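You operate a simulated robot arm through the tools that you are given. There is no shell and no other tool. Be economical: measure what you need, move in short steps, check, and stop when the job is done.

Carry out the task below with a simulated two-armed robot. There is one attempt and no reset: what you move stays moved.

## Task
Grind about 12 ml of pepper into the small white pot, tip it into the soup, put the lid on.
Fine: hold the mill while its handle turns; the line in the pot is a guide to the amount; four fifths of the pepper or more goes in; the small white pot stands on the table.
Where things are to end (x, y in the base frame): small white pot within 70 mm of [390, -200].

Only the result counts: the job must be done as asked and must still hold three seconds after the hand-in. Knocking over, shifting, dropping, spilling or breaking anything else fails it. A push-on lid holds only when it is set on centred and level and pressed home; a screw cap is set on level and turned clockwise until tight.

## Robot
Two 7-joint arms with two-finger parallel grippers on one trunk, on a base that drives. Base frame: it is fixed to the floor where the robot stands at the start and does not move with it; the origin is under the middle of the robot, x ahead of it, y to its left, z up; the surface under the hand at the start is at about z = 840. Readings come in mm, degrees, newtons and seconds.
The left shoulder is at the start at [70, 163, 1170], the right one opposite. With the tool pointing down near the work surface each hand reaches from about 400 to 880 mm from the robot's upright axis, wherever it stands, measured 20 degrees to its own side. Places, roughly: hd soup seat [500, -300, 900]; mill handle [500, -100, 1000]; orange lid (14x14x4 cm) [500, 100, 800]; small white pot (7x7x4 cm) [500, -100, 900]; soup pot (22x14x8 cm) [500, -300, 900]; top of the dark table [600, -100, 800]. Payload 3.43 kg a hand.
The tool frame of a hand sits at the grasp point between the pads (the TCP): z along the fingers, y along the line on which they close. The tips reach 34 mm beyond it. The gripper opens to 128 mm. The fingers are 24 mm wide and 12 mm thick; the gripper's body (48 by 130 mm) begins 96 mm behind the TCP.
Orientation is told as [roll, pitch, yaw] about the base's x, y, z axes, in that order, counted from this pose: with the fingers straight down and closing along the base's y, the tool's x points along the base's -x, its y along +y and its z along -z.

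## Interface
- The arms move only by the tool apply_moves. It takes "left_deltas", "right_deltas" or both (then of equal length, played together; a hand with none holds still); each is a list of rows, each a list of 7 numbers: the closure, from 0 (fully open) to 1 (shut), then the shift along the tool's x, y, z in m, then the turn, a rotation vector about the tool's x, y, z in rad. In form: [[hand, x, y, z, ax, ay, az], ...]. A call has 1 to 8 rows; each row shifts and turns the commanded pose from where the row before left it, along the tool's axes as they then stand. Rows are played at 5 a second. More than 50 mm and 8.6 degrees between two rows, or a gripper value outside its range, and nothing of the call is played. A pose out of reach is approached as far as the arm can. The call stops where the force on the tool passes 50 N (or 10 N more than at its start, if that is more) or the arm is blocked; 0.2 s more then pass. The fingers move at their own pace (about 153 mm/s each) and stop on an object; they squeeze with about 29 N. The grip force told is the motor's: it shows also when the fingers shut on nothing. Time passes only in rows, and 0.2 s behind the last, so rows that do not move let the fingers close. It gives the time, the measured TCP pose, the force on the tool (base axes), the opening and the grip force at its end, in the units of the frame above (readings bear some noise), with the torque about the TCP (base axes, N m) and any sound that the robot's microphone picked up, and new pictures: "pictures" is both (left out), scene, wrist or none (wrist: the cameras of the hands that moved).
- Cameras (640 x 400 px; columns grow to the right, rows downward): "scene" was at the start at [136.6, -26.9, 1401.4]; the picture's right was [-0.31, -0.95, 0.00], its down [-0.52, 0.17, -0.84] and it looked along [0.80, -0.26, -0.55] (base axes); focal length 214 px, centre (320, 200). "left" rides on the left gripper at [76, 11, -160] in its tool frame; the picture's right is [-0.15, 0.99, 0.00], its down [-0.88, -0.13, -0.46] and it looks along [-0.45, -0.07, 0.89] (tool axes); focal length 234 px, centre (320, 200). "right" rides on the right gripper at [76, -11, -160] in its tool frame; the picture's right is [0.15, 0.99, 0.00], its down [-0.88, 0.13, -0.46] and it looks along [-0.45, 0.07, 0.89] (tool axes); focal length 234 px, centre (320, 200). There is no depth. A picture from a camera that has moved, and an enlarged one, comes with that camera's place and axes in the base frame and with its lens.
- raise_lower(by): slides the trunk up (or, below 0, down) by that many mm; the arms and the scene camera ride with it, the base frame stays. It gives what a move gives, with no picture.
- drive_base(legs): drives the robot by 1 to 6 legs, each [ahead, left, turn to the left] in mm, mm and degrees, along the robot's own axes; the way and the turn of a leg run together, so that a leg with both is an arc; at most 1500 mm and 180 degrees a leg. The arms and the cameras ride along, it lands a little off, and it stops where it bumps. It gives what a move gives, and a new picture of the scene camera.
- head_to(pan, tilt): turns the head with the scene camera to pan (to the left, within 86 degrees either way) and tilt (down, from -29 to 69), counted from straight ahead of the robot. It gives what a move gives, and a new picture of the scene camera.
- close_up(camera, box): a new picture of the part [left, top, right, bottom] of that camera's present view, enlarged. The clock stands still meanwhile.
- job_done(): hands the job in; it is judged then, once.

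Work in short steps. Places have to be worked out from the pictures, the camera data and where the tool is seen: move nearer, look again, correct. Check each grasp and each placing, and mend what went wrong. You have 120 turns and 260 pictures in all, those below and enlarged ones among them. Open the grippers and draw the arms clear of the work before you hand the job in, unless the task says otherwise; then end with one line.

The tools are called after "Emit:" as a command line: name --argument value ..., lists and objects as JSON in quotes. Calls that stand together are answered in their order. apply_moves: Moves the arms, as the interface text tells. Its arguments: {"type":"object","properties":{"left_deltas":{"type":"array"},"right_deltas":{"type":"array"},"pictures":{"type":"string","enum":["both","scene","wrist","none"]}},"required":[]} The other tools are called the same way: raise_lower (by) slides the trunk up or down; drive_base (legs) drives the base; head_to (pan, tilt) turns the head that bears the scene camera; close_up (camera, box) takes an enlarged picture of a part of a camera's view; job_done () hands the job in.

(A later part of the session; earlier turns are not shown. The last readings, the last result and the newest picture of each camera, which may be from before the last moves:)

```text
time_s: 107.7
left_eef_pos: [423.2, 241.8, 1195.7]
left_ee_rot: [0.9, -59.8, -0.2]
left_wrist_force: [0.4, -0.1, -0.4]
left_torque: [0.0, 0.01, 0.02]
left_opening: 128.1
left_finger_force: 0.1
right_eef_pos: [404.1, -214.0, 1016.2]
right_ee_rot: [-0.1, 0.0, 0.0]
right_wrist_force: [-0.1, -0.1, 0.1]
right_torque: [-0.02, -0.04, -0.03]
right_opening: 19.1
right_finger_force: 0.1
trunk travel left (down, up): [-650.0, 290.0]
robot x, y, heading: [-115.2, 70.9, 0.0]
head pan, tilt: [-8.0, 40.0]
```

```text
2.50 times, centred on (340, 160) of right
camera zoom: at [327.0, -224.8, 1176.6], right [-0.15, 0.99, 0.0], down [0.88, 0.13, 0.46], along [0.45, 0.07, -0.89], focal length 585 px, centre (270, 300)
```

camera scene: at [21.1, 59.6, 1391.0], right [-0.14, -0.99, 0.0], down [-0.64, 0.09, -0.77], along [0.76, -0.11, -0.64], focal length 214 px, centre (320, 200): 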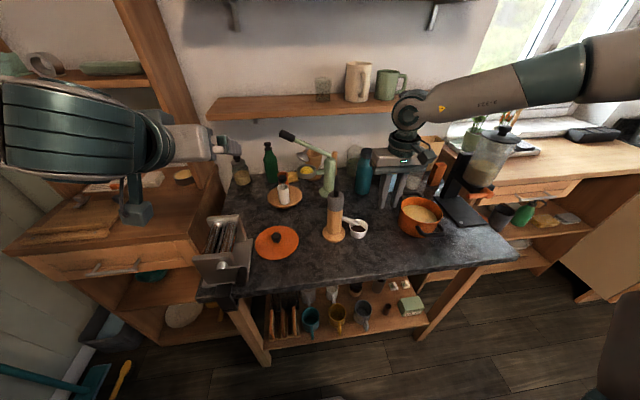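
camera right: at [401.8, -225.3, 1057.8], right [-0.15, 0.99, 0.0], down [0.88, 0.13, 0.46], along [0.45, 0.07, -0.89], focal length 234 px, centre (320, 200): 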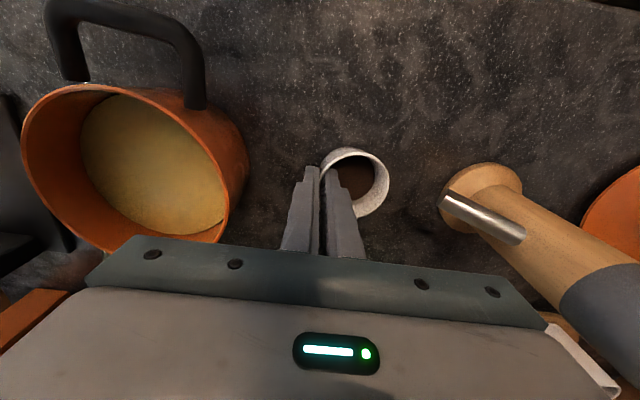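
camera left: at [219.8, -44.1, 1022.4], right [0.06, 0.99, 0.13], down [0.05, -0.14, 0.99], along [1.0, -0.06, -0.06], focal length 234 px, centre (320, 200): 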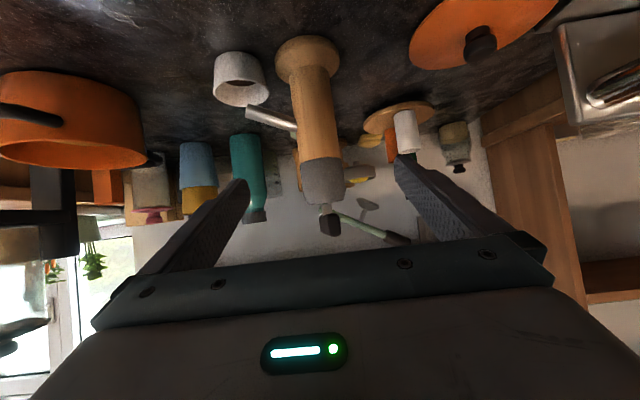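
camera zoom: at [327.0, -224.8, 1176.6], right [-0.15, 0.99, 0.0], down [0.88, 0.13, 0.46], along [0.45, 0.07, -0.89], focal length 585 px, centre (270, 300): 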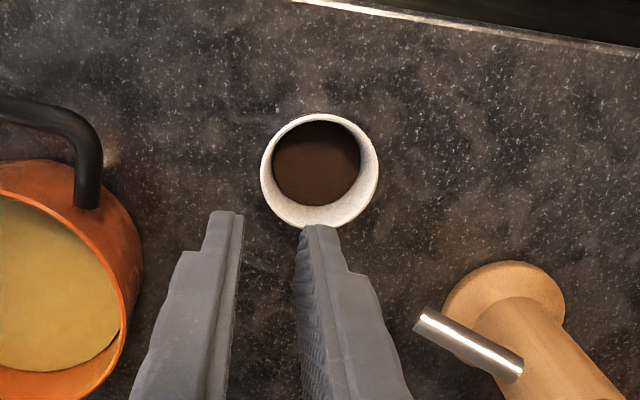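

Pot stands free at ≈(403,-187). Check the fill against the line with an unobstructed view.

Emit:
close_up --camera "right" --box '[342, 83, 382, 123]'

Emit:
close_up --camera "scene" --box '[380, 230, 408, 258]'

```text
10.00 times, centred on (362, 103) of right
camera zoom: at [327.0, -224.8, 1176.6], right [-0.15, 0.99, 0.0], down [0.88, 0.13, 0.46], along [0.45, 0.07, -0.89], focal length 2342 px, centre (-100, 1170)
```

zoom: 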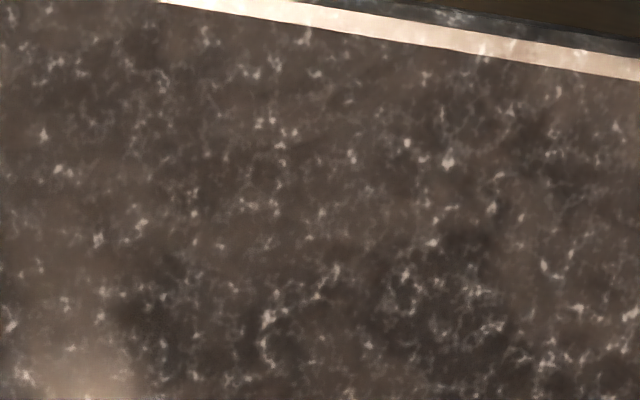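

```text
14.29 times, centred on (394, 244) of scene
camera zoom: at [19.9, 60.5, 1391.1], right [-0.14, -0.99, 0.0], down [-0.64, 0.09, -0.77], along [0.76, -0.11, -0.64], focal length 3064 px, centre (-737, -429)
```

zoom: 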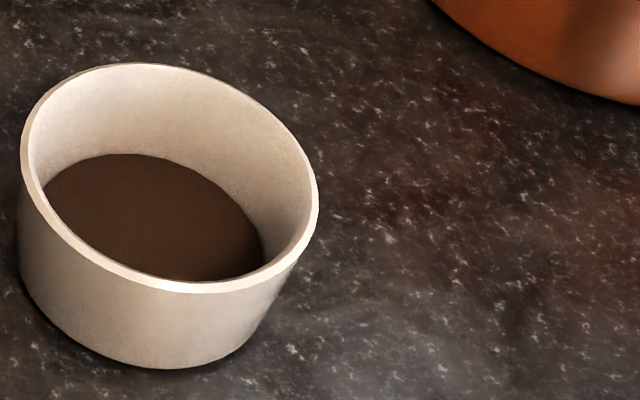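

Emit:
close_up --camera "right" --box '[314, 123, 366, 173]'

```text
8.00 times, centred on (340, 148) of right
camera zoom: at [327.0, -224.8, 1176.6], right [-0.15, 0.99, 0.0], down [0.88, 0.13, 0.46], along [0.45, 0.07, -0.89], focal length 1873 px, centre (160, 616)
```

zoom: 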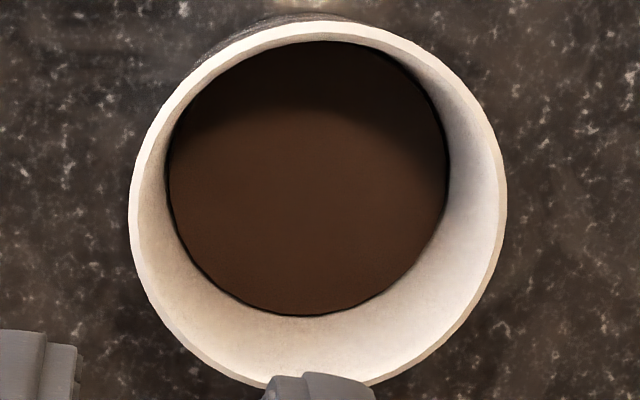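

Level sits right at the dark line; good. The left arm handles the forward-pointing pose well, so it will do the pouring. Raise the right hand and drive to (-195,-136).

Emit:
apply_moves --right_deltas '[[0.8, 0, -0.02, -0.045, 0, 0, 0], [0.8, 0, -0.03, -0.035, 0, 0, 0], [0.8, 0, -0.03, -0.035, 0, 0, 0], [0.8, 0, -0.04, -0.02, 0, 0, 0]]' --pictures "none"

Emit:
drive_base --legs '[[-80, -207, 0]]'

```text
time_s: 108.7
left_eef_pos: [424.4, 239.3, 1196.6]
left_ee_rot: [1.0, -59.8, -0.4]
left_wrist_force: [-0.1, -0.8, 0.4]
left_torque: [0.05, -0.03, 0.02]
left_opening: 127.9
left_finger_force: 0.0
right_eef_pos: [404.5, -334.7, 1150.3]
right_ee_rot: [0.1, 0.0, 0.0]
right_wrist_force: [0.5, -0.4, 0.1]
right_torque: [0.06, 0.0, -0.03]
right_opening: 25.7
right_finger_force: 0.0
trunk travel left (down, up): [-650.0, 290.0]
robot x, y, heading: [-112.4, 73.1, -0.0]
head pan, tilt: [-8.0, 40.0]
```

```text
time_s: 110.4
left_eef_pos: [347.6, 33.5, 1196.0]
left_ee_rot: [0.7, -59.6, -0.2]
left_wrist_force: [-0.3, -0.3, -0.3]
left_torque: [0.01, 0.0, 0.0]
left_opening: 128.0
left_finger_force: 0.1
right_eef_pos: [324.3, -542.2, 1149.9]
right_ee_rot: [-0.2, 0.0, -0.1]
right_wrist_force: [0.3, -0.5, -1.5]
right_torque: [0.02, 0.01, -0.01]
right_opening: 25.6
right_finger_force: 0.0
trunk travel left (down, up): [-650.0, 290.0]
robot x, y, heading: [-199.1, -135.2, 0.1]
head pan, tilt: [-8.0, 40.0]
camera scene: at [-58.5, -146.8, 1391.0], right [-0.14, -0.99, 0.0], down [-0.64, 0.09, -0.77], along [0.76, -0.11, -0.64], focal length 214 px, centre (320, 200)
```

scene: 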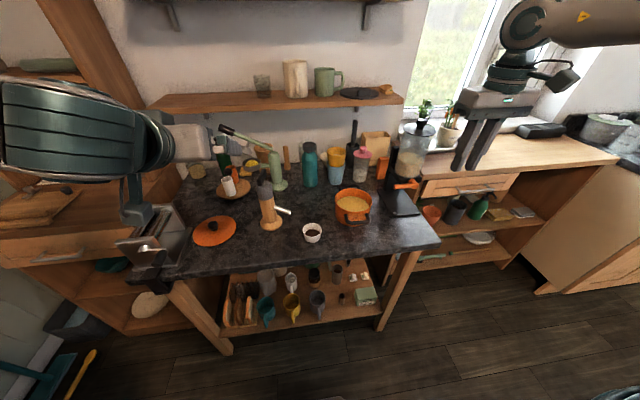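

Emit:
apply_moves --left_deltas '[[0.3, 0.0326, -0.0314, 0.0109, 0, 0, 0], [0.3, 0.0326, -0.0314, 0.0109, 0, 0, 0], [0.3, 0.0326, -0.0314, 0.0109, 0, 0, 0], [0.35, 0.0326, -0.0314, 0.0109, 0, 0, 0], [0.35, 0.0326, -0.0314, 0.0109, 0, 0, 0], [0.35, 0.0326, -0.0314, 0.0109, 0, 0, 0], [0.35, 0.0326, -0.0314, 0.0109, 0, 0, 0], [0.35, 0, 0, 0, 0, 0, 0]]' --pictures "both"

```text
time_s: 112.2
left_eef_pos: [312.4, -188.3, 962.7]
left_ee_rot: [0.7, -59.7, -0.3]
left_wrist_force: [-0.6, 0.5, -0.5]
left_torque: [0.01, 0.02, 0.01]
left_opening: 83.2
left_finger_force: 0.0
left hand out of reach, approached as far as the arm can: row 1, 2
right_eef_pos: [324.5, -542.0, 1150.0]
right_ee_rot: [-0.1, 0.0, -0.2]
right_wrist_force: [0.5, 0.1, -0.6]
right_torque: [-0.05, 0.04, 0.0]
right_opening: 25.6
right_finger_force: 0.0
trunk travel left (down, up): [-650.0, 290.0]
robot x, y, heading: [-194.9, -133.7, 0.0]
head pan, tilt: [-8.0, 40.0]
camera scene: at [-58.8, -146.1, 1391.1], right [-0.14, -0.99, 0.0], down [-0.64, 0.09, -0.77], along [0.76, -0.11, -0.64], focal length 214 px, centre (320, 200)
camera left: at [135.8, -178.2, 979.0], right [0.07, 0.99, 0.13], down [0.05, -0.14, 0.99], along [1.0, -0.06, -0.06], focal length 234 px, centre (320, 200)
```

scene: 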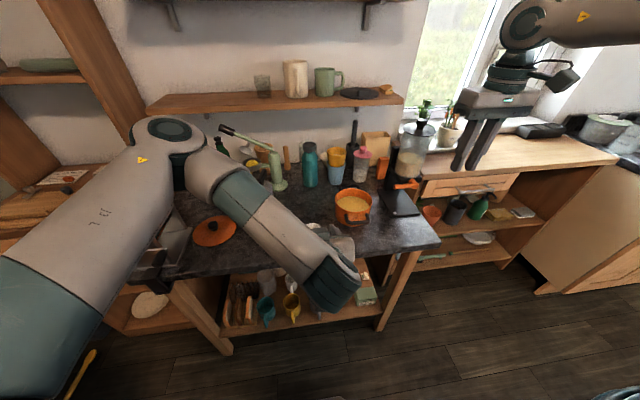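
left: 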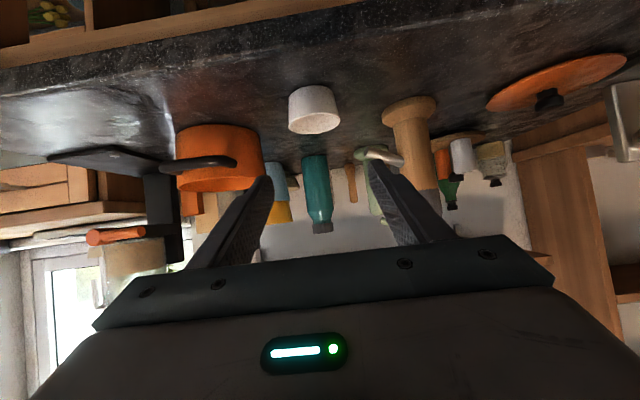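

Well aligned (pot y≈-187.5). Lower onto the approach line, then advance 80 mm.

Emit:
apply_moves --left_deltas '[[0.35, 0.021, 0.0004, 0.0133, 0, 0, 0], [0.35, 0.021, 0.0004, 0.0133, 0, 0, 0], [0.35, 0, 0, 0.02, 0, 0, 0], [0.35, 0, 0, 0.02, 0, 0, 0], [0.35, 0, 0, 0.02, 0, 0, 0], [0.35, 0, 0, 0, 0, 0, 0]]' --pictures "wrist"

```text
time_s: 113.6
left_eef_pos: [364.5, -188.1, 884.0]
left_ee_rot: [0.8, -59.6, -0.4]
left_wrist_force: [-0.2, -1.1, -0.6]
left_torque: [0.03, 0.01, -0.01]
left_opening: 83.5
left_finger_force: 0.0
right_eef_pos: [324.6, -543.1, 1149.2]
right_ee_rot: [-0.1, 0.0, -0.1]
right_wrist_force: [-0.3, 0.1, -0.5]
right_torque: [-0.01, -0.01, 0.0]
right_opening: 25.7
right_finger_force: 0.1
trunk travel left (down, up): [-650.0, 290.0]
robot x, y, heading: [-192.8, -137.7, 0.2]
head pan, tilt: [-8.0, 40.0]
camera left: at [188.8, -178.9, 898.6], right [0.07, 0.99, 0.13], down [0.05, -0.14, 0.99], along [1.0, -0.06, -0.06], focal length 234 px, centre (320, 200)
```

left: 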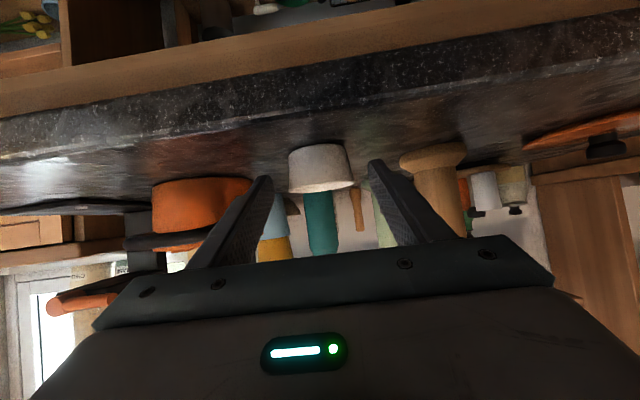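

Advance the last 20 mm and close on the pot.

Emit:
apply_moves --left_deltas '[[0.35, 0, 0.0005, 0.01, 0, 0, 0], [0.35, 0, 0, 0.01, 0, 0, 0], [0.45, 0, 0, 0, 0, 0, 0], [0.5, 0, 0, 0, 0, 0, 0], [0.55, 0, 0, 0, 0, 0, 0], [0.65, 0, 0, 0, 0, 0, 0], [0.65, 0, 0, 0, 0, 0, 0]]' --pictures "wrist"

```text
time_s: 115.2
left_eef_pos: [383.8, -186.9, 873.2]
left_ee_rot: [0.8, -59.8, -0.5]
left_wrist_force: [0.1, 0.6, 1.0]
left_torque: [0.03, -0.05, -0.01]
left_opening: 60.5
left_finger_force: 29.3
right_eef_pos: [325.0, -541.3, 1149.9]
right_ee_rot: [-0.1, 0.0, 0.0]
right_wrist_force: [0.7, -0.1, -0.2]
right_torque: [-0.01, 0.0, 0.0]
right_opening: 25.4
right_finger_force: 0.1
trunk travel left (down, up): [-650.0, 290.0]
robot x, y, heading: [-198.2, -136.4, 0.0]
head pan, tilt: [-8.0, 40.0]
camera left: at [207.2, -178.3, 888.3], right [0.07, 0.99, 0.13], down [0.05, -0.14, 0.99], along [1.0, -0.06, -0.06], focal length 234 px, centre (320, 200)
```

left: 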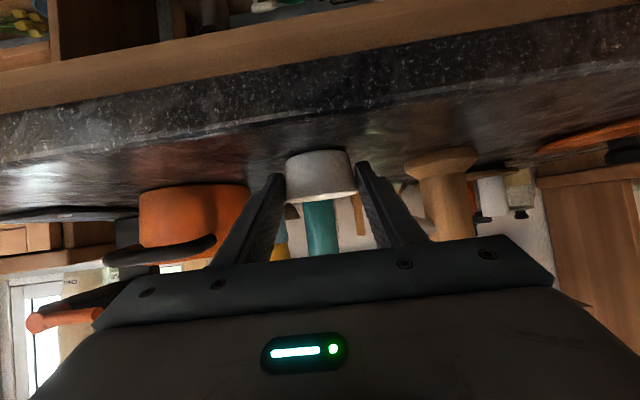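

Pot gripped (60.5 mm, 29 N). Lift it level by 150 mm.

Emit:
apply_moves --left_deltas '[[0.65, -0.0087, 0, -0.005, 0, 0, 0], [0.65, -0.0303, 0, -0.0175, 0, 0, 0], [0.65, -0.0303, 0, -0.0175, 0, 0, 0], [0.65, -0.0303, 0, -0.0175, 0, 0, 0], [0.65, -0.0303, 0, -0.0175, 0, 0, 0]]' --pictures "both"

```text
time_s: 116.4
left_eef_pos: [383.1, -188.6, 1025.9]
left_ee_rot: [0.8, -59.8, -0.4]
left_wrist_force: [-0.1, -0.1, -0.6]
left_torque: [-0.01, 0.04, 0.01]
left_opening: 60.5
left_finger_force: 29.3
right_eef_pos: [324.5, -541.5, 1149.5]
right_ee_rot: [-0.1, 0.0, -0.1]
right_wrist_force: [-0.1, 0.2, 0.1]
right_torque: [0.0, -0.04, 0.01]
right_opening: 25.5
right_finger_force: 0.0
trunk travel left (down, up): [-650.0, 290.0]
robot x, y, heading: [-194.0, -135.0, -0.2]
head pan, tilt: [-8.0, 40.0]
camera scene: at [-59.4, -147.0, 1391.1], right [-0.14, -0.99, 0.0], down [-0.64, 0.09, -0.77], along [0.76, -0.11, -0.64], focal length 214 px, centre (320, 200)
camera left: at [206.9, -179.1, 1041.0], right [0.07, 0.99, 0.13], down [0.05, -0.14, 0.99], along [1.0, -0.06, -0.06], focal length 234 px, centre (320, 200)
```

scene: 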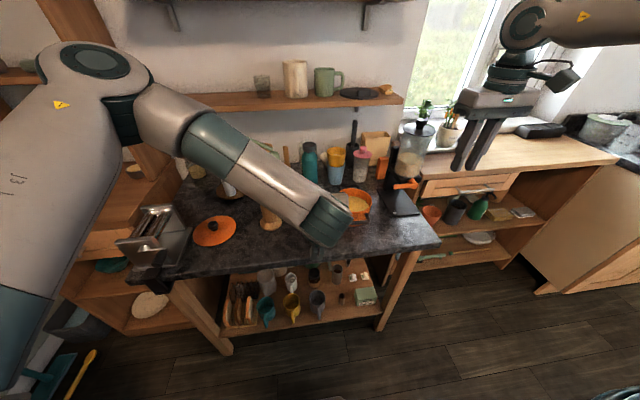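
left: 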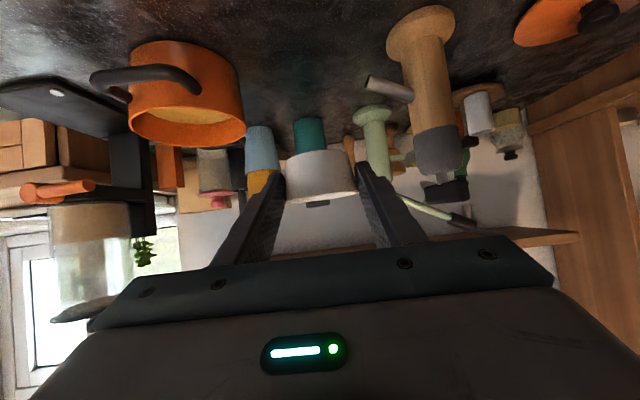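

Drive so the pot comes over the soup.

Emit:
drive_base --legs '[[70, -152, 0]]'

Emit:
close_up --camera "left" --box '[120, 0, 520, 250]'

```text
time_s: 117.9
left_eef_pos: [452.2, -343.1, 1025.3]
left_ee_rot: [0.7, -59.9, -0.3]
left_wrist_force: [-0.3, 0.6, -0.3]
left_torque: [0.0, 0.01, -0.01]
left_opening: 60.8
left_finger_force: 28.8
right_eef_pos: [392.0, -696.5, 1150.9]
right_ee_rot: [-0.1, 0.0, -0.1]
right_wrist_force: [-0.1, -0.1, 0.1]
right_torque: [-0.02, 0.0, 0.0]
right_opening: 25.6
right_finger_force: 0.1
trunk travel left (down, up): [-650.0, 290.0]
robot x, y, heading: [-126.1, -289.3, -0.3]
head pan, tilt: [-8.0, 40.0]
camera scene: at [10.1, -300.8, 1391.1], right [-0.14, -0.99, 0.0], down [-0.64, 0.09, -0.77], along [0.76, -0.11, -0.64], focal length 214 px, centre (320, 200)
```

scene: 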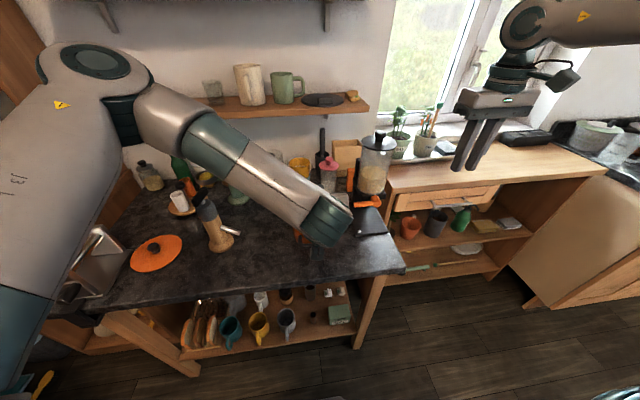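

```text
1.60 times, centred on (320, 125) of left
camera zoom: at [276.4, -333.0, 1040.6], right [0.07, 0.99, 0.13], down [0.05, -0.14, 0.99], along [1.0, -0.06, -0.06], focal length 375 px, centre (320, 320)
```

zoom: 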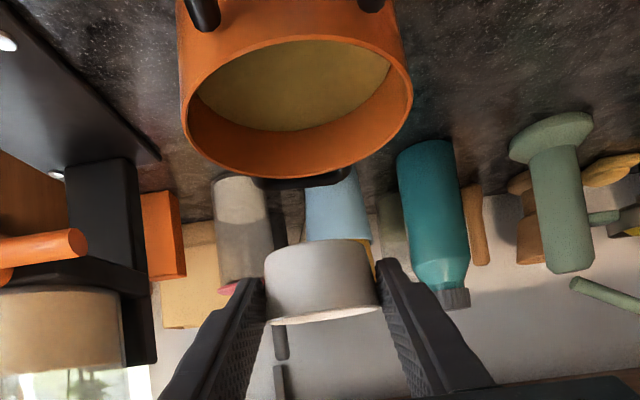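

Soup rim ≈ z 906, centre ≈ (492,-344). Adjust to TCP (477,-343,965), so the pot's mouth empties over the centre.

Emit:
apply_moves --left_deltas '[[0.65, 0.0198, 0, 0.0258, 0, 0, 0], [0.65, 0.0198, 0, 0.0258, 0, 0, 0], [0.65, 0, 0, 0, 0, 0, 0]]' --pictures "wrist"

Emit:
head_to --pan -3 --tilt 40

```text
time_s: 118.7
left_eef_pos: [477.4, -343.4, 965.5]
left_ee_rot: [0.9, -59.8, -0.4]
left_wrist_force: [0.3, -0.9, -0.6]
left_torque: [-0.02, 0.01, -0.01]
left_opening: 60.7
left_finger_force: 29.4
right_eef_pos: [392.8, -696.8, 1149.9]
right_ee_rot: [-0.1, 0.0, -0.2]
right_wrist_force: [0.6, 0.3, -0.8]
right_torque: [-0.02, -0.03, -0.01]
right_opening: 25.9
right_finger_force: 0.0
trunk travel left (down, up): [-650.0, 290.0]
robot x, y, heading: [-124.8, -292.6, 0.1]
head pan, tilt: [-8.0, 40.0]
camera left: at [301.6, -334.3, 980.0], right [0.07, 0.99, 0.13], down [0.05, -0.14, 0.99], along [1.0, -0.06, -0.06], focal length 234 px, centre (320, 200)
```

left: 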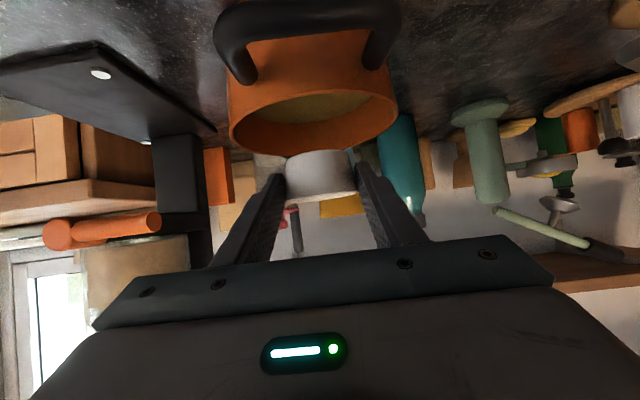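

```text
time_s: 119.3
left_eef_pos: [477.7, -343.7, 964.7]
left_ee_rot: [0.8, -59.7, -0.3]
left_wrist_force: [0.2, 0.0, -0.3]
left_torque: [0.01, -0.02, 0.01]
left_opening: 60.9
left_finger_force: 28.5
right_eef_pos: [393.7, -697.5, 1149.3]
right_ee_rot: [-0.1, 0.0, -0.1]
right_wrist_force: [0.4, 0.1, 0.1]
right_torque: [-0.02, 0.02, -0.01]
right_opening: 25.5
right_finger_force: 0.1
trunk travel left (down, up): [-650.0, 290.0]
robot x, y, heading: [-126.8, -293.6, 0.2]
head pan, tilt: [-3.0, 40.0]
camera scene: at [11.1, -294.1, 1391.0], right [-0.05, -1.0, 0.0], down [-0.64, 0.04, -0.77], along [0.76, -0.04, -0.64], focal length 214 px, centre (320, 200)
```

scene: 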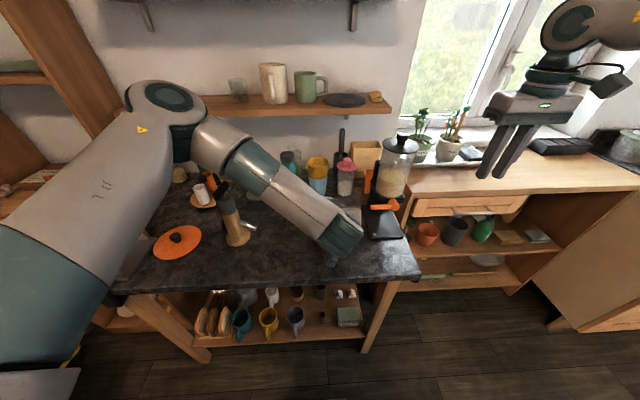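

Centre looks nearer (503,-344); shift +12 mm and begin rolling (34°), checking the motion.

Emit:
apply_moves --left_deltas '[[0.65, -0.006, 0, 0.0104, 0, 0, 0], [0.65, 0, 0, 0, 0, 0, -0.149], [0.65, 0, 0, 0, 0, 0, -0.149], [0.65, 0, 0, 0, 0, 0, -0.149], [0.65, 0, 0, 0, 0, 0, -0.149]]' --pictures "wrist"

```text
time_s: 120.5
left_eef_pos: [488.9, -341.9, 965.9]
left_ee_rot: [-43.7, -46.0, 53.6]
left_wrist_force: [-0.2, 0.2, -1.0]
left_torque: [0.0, 0.03, 0.0]
left_opening: 60.8
left_finger_force: 28.9
right_eef_pos: [393.6, -695.3, 1149.0]
right_ee_rot: [-0.1, 0.0, 0.0]
right_wrist_force: [-0.2, 0.2, 0.3]
right_torque: [-0.03, -0.01, -0.01]
right_opening: 25.4
right_finger_force: 0.0
trunk travel left (down, up): [-650.0, 290.0]
robot x, y, heading: [-127.7, -286.3, 0.0]
head pan, tilt: [-3.0, 40.0]
camera left: at [317.3, -377.0, 986.0], right [-0.23, 0.9, -0.37], down [0.01, 0.38, 0.92], along [0.97, 0.21, -0.09], focal length 234 px, centre (320, 200)
```

left: 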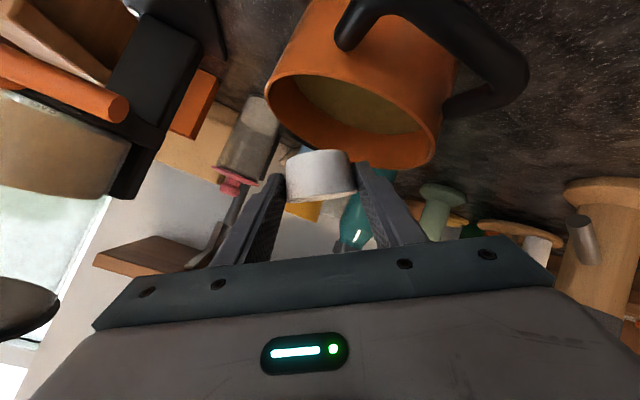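

Rolling works without limits. Continue by 68°.

Emit:
apply_moves --left_deltas '[[0.65, 0, 0, 0, 0, 0, -0.149], [0.65, 0, 0, 0, 0, 0, -0.149], [0.65, 0, 0, 0, 0, 0, -0.149], [0.65, 0, 0, 0, 0, 0, -0.149], [0.65, 0, 0, 0, 0, 0, -0.149], [0.65, 0, 0, 0, 0, 0, -0.149], [0.65, 0, 0, 0, 0, 0, -0.149], [0.65, 0, 0, 0, 0, 0, -0.149]]' --pictures "wrist"

```text
time_s: 122.3
left_eef_pos: [488.8, -342.5, 965.6]
left_ee_rot: [-59.2, 10.4, 96.8]
left_wrist_force: [-0.2, -0.1, -1.4]
left_torque: [-0.01, 0.02, 0.02]
left_opening: 60.4
left_finger_force: 29.3
right_eef_pos: [393.9, -696.1, 1150.8]
right_ee_rot: [-0.2, 0.0, -0.2]
right_wrist_force: [0.3, 1.2, -0.4]
right_torque: [0.01, -0.01, -0.02]
right_opening: 25.7
right_finger_force: 0.0
trunk travel left (down, up): [-650.0, 290.0]
robot x, y, heading: [-124.8, -289.5, -0.0]
head pan, tilt: [-3.0, 40.0]
camera left: at [354.5, -420.5, 1049.5], right [-0.5, -0.07, -0.86], down [-0.43, 0.88, 0.18], along [0.75, 0.46, -0.47], focal length 234 px, centre (320, 200)
```

left: 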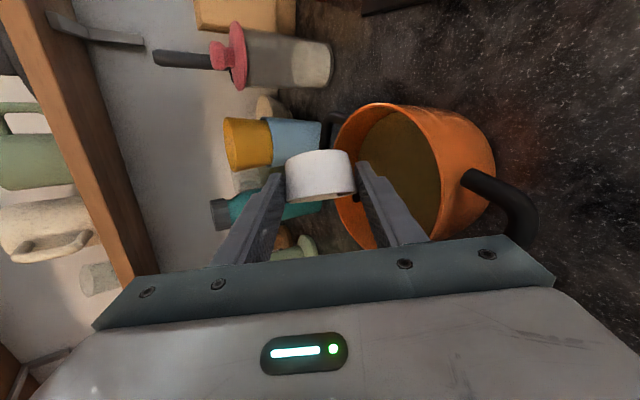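

Soup centre re-measured ≈ (494,-344); the mouth stays well within it. Continue the roll another 68°.

Emit:
apply_moves --left_deltas '[[0.65, 0, 0, 0, 0, 0, -0.149], [0.65, 0, 0, 0, 0, 0, -0.149], [0.65, 0, 0, 0, 0, 0, -0.149], [0.65, 0, 0, 0, 0, 0, -0.149], [0.65, 0, 0, 0, 0, 0, -0.149], [0.65, 0, 0, 0, 0, 0, -0.149], [0.65, 0, 0, 0, 0, 0, -0.149], [0.65, 0, 0, 0, 0, 0, -0.149]]' --pictures "wrist"

```text
time_s: 124.2
left_eef_pos: [490.1, -342.9, 965.5]
left_ee_rot: [-15.8, 58.4, 162.3]
left_wrist_force: [-0.5, 0.2, -1.1]
left_torque: [-0.02, 0.01, -0.03]
left_opening: 60.4
left_finger_force: 28.5
right_eef_pos: [393.4, -695.5, 1149.1]
right_ee_rot: [-0.1, -0.1, 0.0]
right_wrist_force: [0.0, -0.1, -0.3]
right_torque: [0.03, 0.03, -0.01]
right_opening: 25.5
right_finger_force: 0.1
trunk travel left (down, up): [-650.0, 290.0]
robot x, y, heading: [-123.8, -290.8, -0.2]
head pan, tilt: [-3.0, 40.0]
camera left: at [388.8, -367.8, 1108.3], right [-0.15, -0.95, -0.27], down [-0.82, 0.27, -0.5], along [0.55, 0.15, -0.82], focal length 234 px, centre (320, 200)
```

left: 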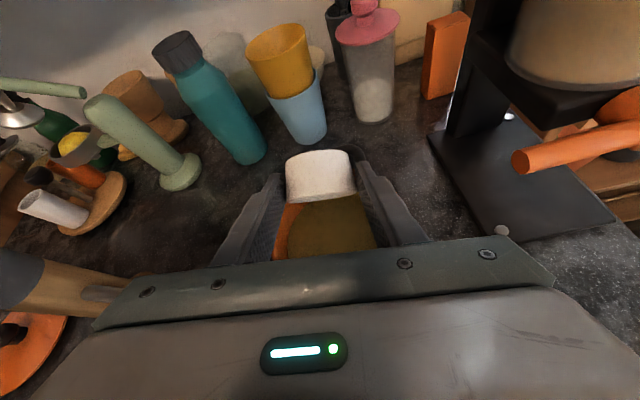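

Now finish the roll to 180° and pitch the tool up ~25° so the pot is tilted ~145°.

Emit:
apply_moves --left_deltas '[[0.65, 0, 0, 0, 0, 0, -0.09], [0.65, 0, 0, 0, 0, 0, -0.09], [0.65, 0, 0, 0, 0, 0.14, 0], [0.65, 0, 0, 0, 0, 0.14, 0], [0.65, 0, 0, 0, 0, 0.14, 0], [0.65, 0, 0, 0, 0, 0, 0], [0.65, 0, 0, 0, 0, 0, 0]]' --pictures "both"

```text
time_s: 125.8
left_eef_pos: [488.9, -343.1, 964.8]
left_ee_rot: [5.2, 83.8, -173.9]
left_wrist_force: [-0.1, 0.4, -0.6]
left_torque: [-0.02, -0.01, 0.04]
left_opening: 60.6
left_finger_force: 29.2
right_eef_pos: [393.7, -695.9, 1149.3]
right_ee_rot: [-0.1, 0.0, 0.0]
right_wrist_force: [0.1, -0.4, -0.8]
right_torque: [0.02, 0.0, 0.0]
right_opening: 25.5
right_finger_force: 0.1
trunk travel left (down, up): [-650.0, 290.0]
robot x, y, heading: [-124.9, -289.2, -0.2]
head pan, tilt: [-3.0, 40.0]
camera scene: at [11.1, -294.5, 1391.0], right [-0.05, -1.0, 0.0], down [-0.64, 0.04, -0.77], along [0.76, -0.04, -0.64], focal length 214 px, centre (320, 200)
camera left: at [339.1, -355.6, 1057.8], right [0.0, -0.99, -0.14], down [-0.55, 0.11, -0.83], along [0.84, 0.07, -0.54], focal length 234 px, centre (320, 200)
```

scene: 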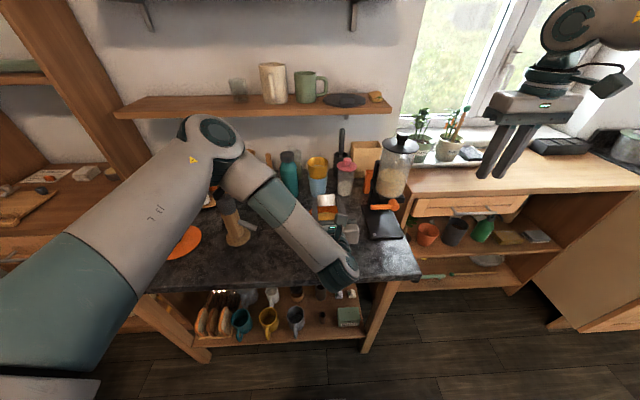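
left: 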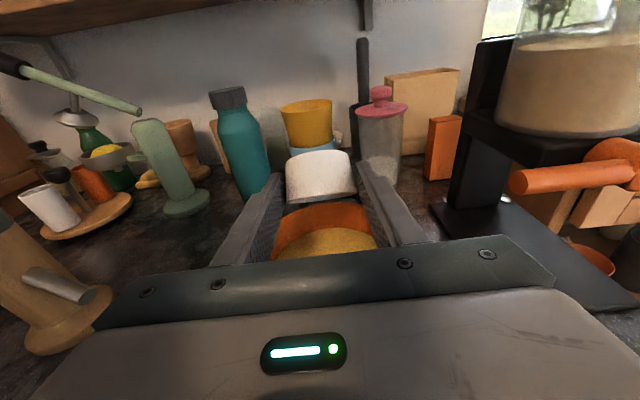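

Tilt further 15° and hold to empty it.

Emit:
apply_moves --left_deltas '[[0.65, 0, 0, 0, 0, 0.13, 0], [0.65, 0, 0, 0, 0, 0.13, 0], [0.65, 0, 0, 0, 0, 0, 0], [0.65, 0, 0, 0, 0, 0, 0], [0.65, 0, 0, 0, 0, 0, 0], [0.65, 0, 0, 0, 0, -0.13, 0], [0.65, 0, 0, 0, 0, -0.13, 0]]' --pictures "none"

Emit:
close_up --camera "left" --box '[240, 130, 420, 270]'

Emit:
close_up --camera "scene" --box '[270, 170, 390, 270]'

```text
time_s: 127.3
left_eef_pos: [501.1, -348.4, 970.5]
left_ee_rot: [5.3, 83.7, -173.8]
left_wrist_force: [0.8, 0.6, -0.8]
left_torque: [-0.02, 0.07, 0.02]
left_opening: 60.5
left_finger_force: 28.7
left hand out of reach, approached as far as the arm can: row 2
right_eef_pos: [393.2, -695.2, 1150.7]
right_ee_rot: [-0.2, 0.1, -0.1]
right_wrist_force: [-0.4, -0.3, -0.2]
right_torque: [-0.04, -0.01, 0.01]
right_opening: 25.6
right_finger_force: 0.0
trunk travel left (down, up): [-650.0, 290.0]
robot x, y, heading: [-122.9, -289.9, 0.0]
head pan, tilt: [-3.0, 40.0]
```

```text
2.86 times, centred on (330, 200) of left
camera zoom: at [351.1, -362.4, 1064.0], right [0.0, -0.99, -0.14], down [-0.55, 0.11, -0.83], along [0.83, 0.07, -0.55], focal length 669 px, centre (291, 200)
```

zoom: 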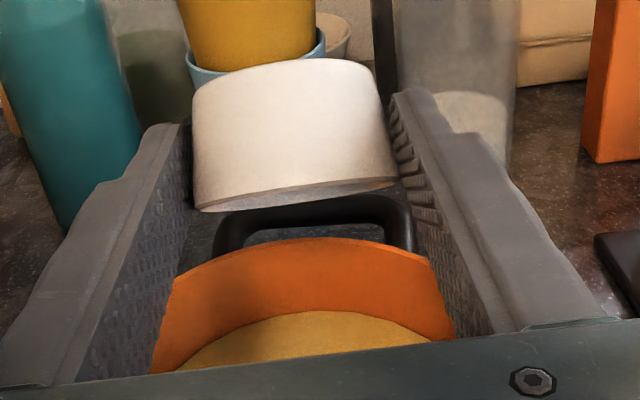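

```text
4.00 times, centred on (330, 220) of scene
camera zoom: at [11.0, -293.1, 1391.0], right [-0.05, -1.0, 0.0], down [-0.64, 0.03, -0.77], along [0.76, -0.04, -0.64], focal length 858 px, centre (280, 120)
```

zoom: 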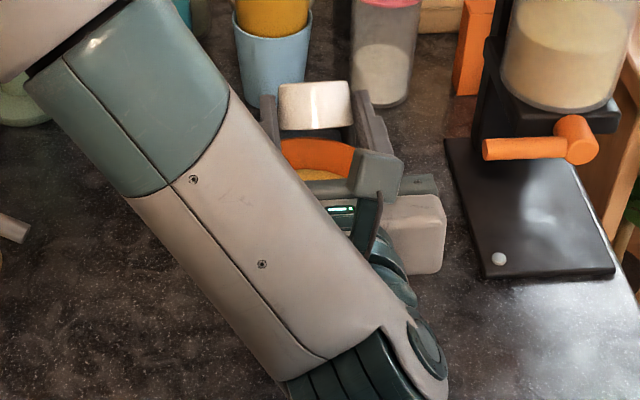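

No spillage visible. Raise a little and rotate the pot back upright.

Emit:
apply_moves --left_deltas '[[0.65, 0.03, 0, 0, 0, 0, 0], [0.65, 0, 0, 0, 0, -0.14, 0], [0.65, 0, 0, 0, 0, -0.14, 0], [0.65, 0, 0, 0, 0, -0.14, 0], [0.65, 0, 0, 0, 0, 0, 0.149], [0.65, 0, 0, 0, 0, 0, 0.149], [0.65, 0, 0, 0, 0, 0, 0.149], [0.65, 0, 0, 0, 0, 0, 0.149]]' --pictures "none"

Emit:
apply_moves --left_deltas '[[0.65, 0, 0, 0, 0, 0, 0.149], [0.65, 0, 0, 0, 0, 0, 0.149], [0.65, 0, 0, 0, 0, 0, 0.149], [0.65, 0, 0, 0, 0, 0, 0.149], [0.65, 0, 0, 0, 0, 0, 0.149], [0.65, 0, 0, 0, 0, 0, 0.149], [0.65, 0, 0, 0, 0, 0, 0.149], [0.65, 0, 0, 0, 0, 0, 0.149]]' --pictures "none"

Emit:
apply_moves --left_deltas '[[0.65, 0, 0, 0, 0, 0, 0.149], [0.65, 0, 0, 0, 0, 0, 0.149], [0.65, 0, 0, 0, 0, 0, 0.149], [0.65, 0, 0, 0, 0, 0, 0.149], [0.65, 0, 0, 0, 0, 0, 0.149], [0.65, 0, 0, 0, 0, 0, 0.149], [0.65, 0, 0, 0, 0, 0, 0.149], [0.65, 0, 0, 0, 0, 0, 0.149]]' --pictures "both"

```text
time_s: 129.2
left_eef_pos: [506.1, -349.1, 1001.4]
left_ee_rot: [-43.5, 46.0, 127.7]
left_wrist_force: [-1.1, 0.0, -0.8]
left_torque: [-0.01, 0.02, 0.05]
left_opening: 60.6
left_finger_force: 28.8
right_eef_pos: [393.5, -696.7, 1149.9]
right_ee_rot: [-0.1, 0.0, -0.1]
right_wrist_force: [-0.9, 0.6, 0.8]
right_torque: [0.0, 0.01, 0.03]
right_opening: 25.4
right_finger_force: 0.1
trunk travel left (down, up): [-650.0, 290.0]
robot x, y, heading: [-126.1, -291.4, 0.1]
head pan, tilt: [-3.0, 40.0]
```

```text
time_s: 130.9
left_eef_pos: [503.9, -350.0, 1000.8]
left_ee_rot: [-59.1, -10.4, 84.4]
left_wrist_force: [-0.3, -1.0, -0.9]
left_torque: [-0.01, 0.04, 0.01]
left_opening: 60.4
left_finger_force: 29.1
right_eef_pos: [393.4, -697.8, 1149.9]
right_ee_rot: [-0.2, 0.0, -0.1]
right_wrist_force: [-0.4, 0.1, -0.5]
right_torque: [0.01, 0.02, 0.01]
right_opening: 25.7
right_finger_force: 0.0
trunk travel left (down, up): [-650.0, 290.0]
robot x, y, heading: [-128.0, -288.1, -0.1]
head pan, tilt: [-3.0, 40.0]
```

```text
time_s: 132.8
left_eef_pos: [504.2, -350.2, 1002.0]
left_ee_rot: [-16.1, -58.5, 19.3]
left_wrist_force: [-0.4, 0.0, -0.5]
left_torque: [0.02, 0.02, 0.0]
left_opening: 60.4
left_finger_force: 29.7
right_eef_pos: [393.0, -696.8, 1149.9]
right_ee_rot: [0.1, 0.1, -0.1]
right_wrist_force: [-0.7, -0.8, 0.6]
right_torque: [0.01, 0.0, 0.0]
right_opening: 25.5
right_finger_force: 0.0
trunk travel left (down, up): [-650.0, 290.0]
robot x, y, heading: [-124.6, -289.7, -0.0]
head pan, tilt: [-3.0, 40.0]
camera scene: at [10.9, -294.5, 1391.0], right [-0.05, -1.0, 0.0], down [-0.64, 0.04, -0.77], along [0.76, -0.04, -0.64], focal length 214 px, centre (320, 200)
camera left: at [328.2, -353.8, 1015.0], right [-0.02, 1.0, -0.02], down [0.05, 0.02, 1.0], along [1.0, 0.02, -0.06], focal length 234 px, centre (320, 200)
```

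scene: 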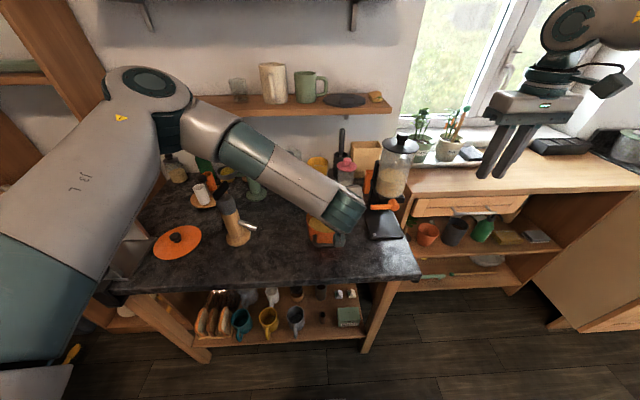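
left: 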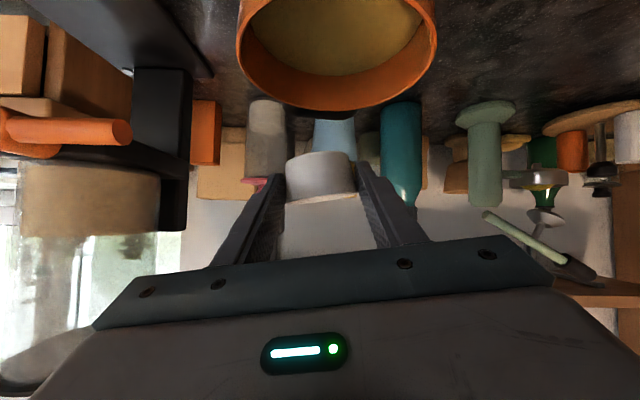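

Finish the unroll and drive back to the putting-down spot.

Emit:
apply_moves --left_deltas '[[0.65, 0, 0, 0, 0, 0, 0.09], [0.65, 0, 0, 0, 0, 0, 0.085], [0.65, 0, 0, 0, 0, 0, 0]]' --pictures "none"

Emit:
drive_base --legs '[[-100, 155, 0]]'

```text
time_s: 133.6
left_eef_pos: [506.9, -348.3, 1000.4]
left_ee_rot: [0.4, -59.7, 0.0]
left_wrist_force: [-0.5, 0.2, -0.1]
left_torque: [0.0, 0.01, 0.05]
left_opening: 60.3
left_finger_force: 28.9
right_eef_pos: [393.1, -696.1, 1150.1]
right_ee_rot: [-0.1, 0.0, -0.2]
right_wrist_force: [-0.2, -0.6, 0.1]
right_torque: [0.02, -0.02, -0.01]
right_opening: 25.8
right_finger_force: 0.0
trunk travel left (down, up): [-650.0, 290.0]
robot x, y, heading: [-128.6, -291.6, 0.1]
head pan, tilt: [-3.0, 40.0]
```

```text
time_s: 135.1
left_eef_pos: [407.1, -192.9, 1001.0]
left_ee_rot: [0.4, -59.7, 0.3]
left_wrist_force: [-0.3, -0.4, -1.1]
left_torque: [0.02, 0.01, 0.0]
left_opening: 60.5
left_finger_force: 29.3
right_eef_pos: [295.1, -541.7, 1149.0]
right_ee_rot: [-0.1, -0.1, -0.1]
right_wrist_force: [0.1, 0.3, 0.2]
right_torque: [-0.01, 0.0, 0.01]
right_opening: 25.5
right_finger_force: 0.1
trunk travel left (down, up): [-650.0, 290.0]
robot x, y, heading: [-223.1, -135.6, -0.2]
head pan, tilt: [-3.0, 40.0]
camera scene: at [-88.0, -139.1, 1390.9], right [-0.05, -1.0, 0.0], down [-0.64, 0.03, -0.77], along [0.76, -0.04, -0.64], focal length 214 px, centre (320, 200)
```

scene: 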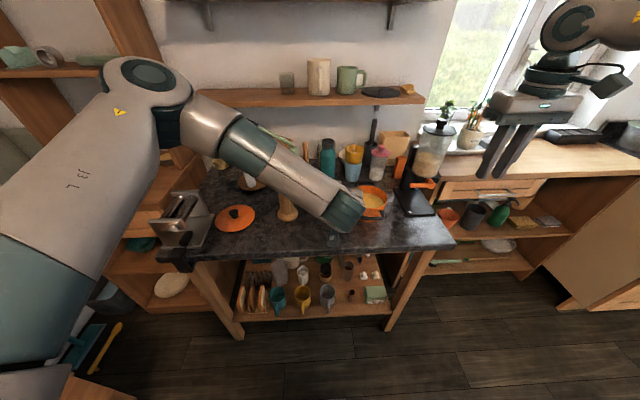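

Emit:
apply_moves --left_deltas '[[0.65, 0.0386, 0, 0.0138, 0, 0, 0], [0.65, 0.0386, 0, 0.0138, 0, 0, 0], [0.65, 0.0386, 0, 0.0138, 0, 0, 0], [0.65, 0.0026, 0, 0.0015, 0, 0, 0], [0.65, 0, 0, 0, 0, 0, 0]]' --pictures "wrist"

```text
time_s: 136.3
left_eef_pos: [383.4, -192.6, 877.5]
left_ee_rot: [0.4, -59.6, 0.3]
left_wrist_force: [0.5, 0.3, 0.0]
left_torque: [-0.02, 0.05, 0.0]
left_opening: 60.7
left_finger_force: 29.4
right_eef_pos: [294.6, -540.0, 1150.6]
right_ee_rot: [-0.1, -0.1, -0.1]
right_wrist_force: [0.0, -0.3, -0.1]
right_torque: [0.01, -0.03, 0.0]
right_opening: 25.4
right_finger_force: 0.1
trunk travel left (down, up): [-650.0, 290.0]
robot x, y, heading: [-223.2, -137.1, -0.1]
head pan, tilt: [-3.0, 40.0]
camera left: at [206.8, -184.4, 891.5], right [0.07, 0.99, 0.13], down [0.05, -0.13, 0.99], along [1.0, -0.06, -0.06], focal length 234 px, centre (320, 200)
```

left: 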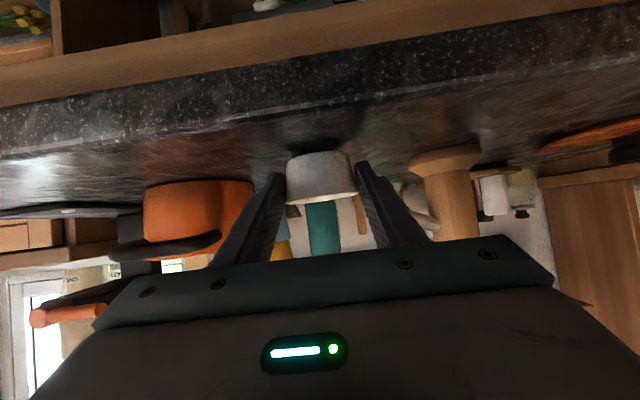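

Lower the last few mm, release, and retreat along the tool axis.

Emit:
apply_moves --left_deltas '[[0.65, 0.0017, 0, 0.001, 0, 0, 0], [0.65, 0.0013, 0, 0.0007, 0, 0, 0], [0.5, 0, 0, 0, 0, 0, 0], [0.35, 0, 0, 0, 0, 0, 0], [0.35, 0, 0, 0, 0, 0, 0], [0.35, 0, 0, -0.025, 0, 0, 0], [0.35, 0, 0, -0.04, 0, 0, 0], [0.35, 0, 0, -0.04, 0, 0, 0]]' --pictures "wrist"

```text
time_s: 138.1
left_eef_pos: [291.9, -193.3, 929.0]
left_ee_rot: [0.3, -59.8, 0.1]
left_wrist_force: [0.0, 0.6, -0.2]
left_torque: [-0.01, -0.02, 0.07]
left_opening: 83.4
left_finger_force: 0.2
right_eef_pos: [292.8, -541.9, 1150.3]
right_ee_rot: [-0.2, 0.0, -0.2]
right_wrist_force: [-0.5, -0.5, 1.0]
right_torque: [0.02, -0.04, 0.01]
right_opening: 25.5
right_finger_force: 0.0
trunk travel left (down, up): [-650.0, 290.0]
robot x, y, heading: [-227.1, -134.6, -0.1]
head pan, tilt: [-3.0, 40.0]
camera left: at [115.5, -184.7, 943.9], right [0.06, 0.99, 0.13], down [0.05, -0.13, 0.99], along [1.0, -0.06, -0.06], focal length 234 px, centre (320, 200)
```

left: 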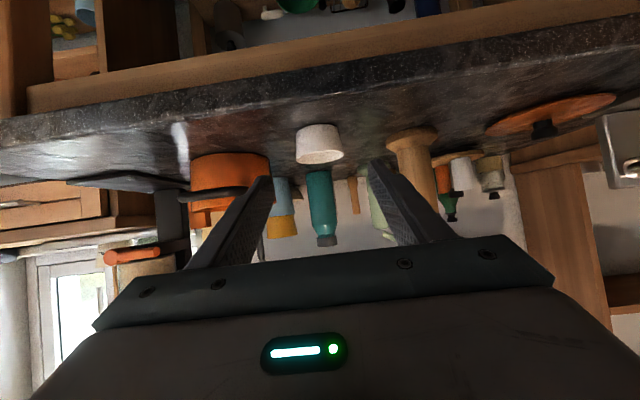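

Pot stands at its place. Raise the left hand and turn it to point straight down for the lid.

Emit:
apply_moves --left_deltas '[[0.35, -0.04, 0, -0.022, 0, 0, 0], [0.35, -0.04, 0, -0.022, 0, 0, 0], [0.35, -0.04, 0, -0.022, 0, 0, 0], [0.35, -0.04, 0.03, -0.022, 0, 0, 0], [0.35, 0, 0.04, 0, 0, 0.149, 0], [0.35, 0, 0.04, 0, 0, 0.149, 0], [0.35, 0, 0.04, 0, 0, 0.149, 0], [0.35, 0, 0, 0, 0, 0.149, 0]]' --pictures "none"

Emit:
apply_moves --left_deltas '[[0.35, 0, 0, 0, 0, 0.149, 0], [0.35, 0, 0, 0, 0, 0.149, 0], [0.35, 0, 0, 0, 0, 0.149, 0]]' --pictures "scene"

Emit:
close_up --camera "scene" --box '[180, 180, 400, 290]'

```text
refused: row 4 steps farther than a row can; nothing moved
```

```text
time_s: 138.9
left_eef_pos: [294.0, -193.8, 926.0]
left_ee_rot: [0.1, -34.0, 0.3]
left_wrist_force: [-0.4, -0.2, -1.0]
left_torque: [-0.02, 0.05, 0.01]
left_opening: 83.3
left_finger_force: 0.0
right_eef_pos: [295.1, -541.0, 1150.3]
right_ee_rot: [-0.1, 0.0, 0.0]
right_wrist_force: [0.0, -0.3, -0.5]
right_torque: [0.04, 0.04, 0.01]
right_opening: 25.7
right_finger_force: 0.1
trunk travel left (down, up): [-650.0, 290.0]
robot x, y, heading: [-226.2, -136.0, -0.1]
head pan, tilt: [-3.0, 40.0]
camera scene: at [-87.8, -137.9, 1390.9], right [-0.05, -1.0, 0.0], down [-0.64, 0.03, -0.77], along [0.76, -0.04, -0.64], focal length 214 px, centre (320, 200)
```

scene: 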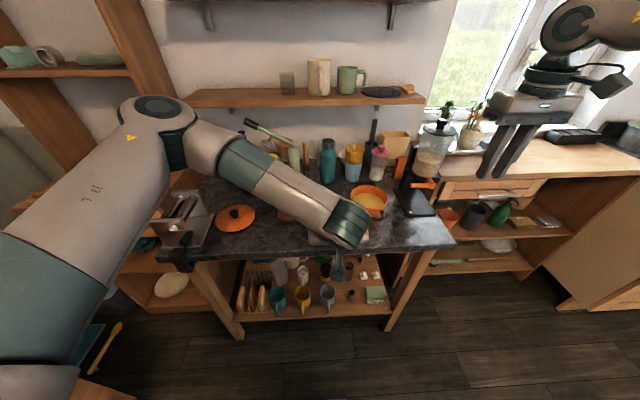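

```text
2.91 times, centred on (290, 235) of scene
camera zoom: at [-87.8, -137.9, 1390.9], right [-0.05, -1.0, 0.0], down [-0.64, 0.03, -0.77], along [0.76, -0.04, -0.64], focal length 624 px, centre (407, 98)
```

zoom: 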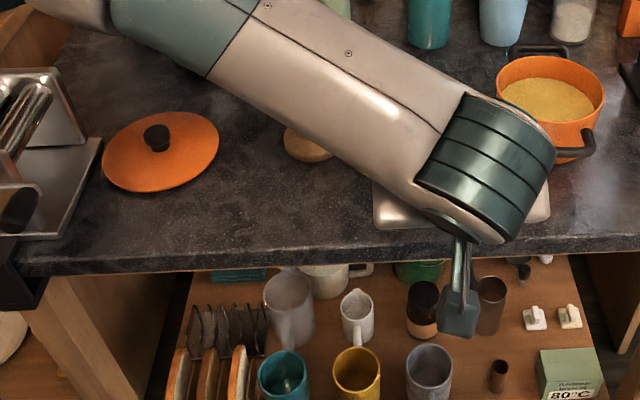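

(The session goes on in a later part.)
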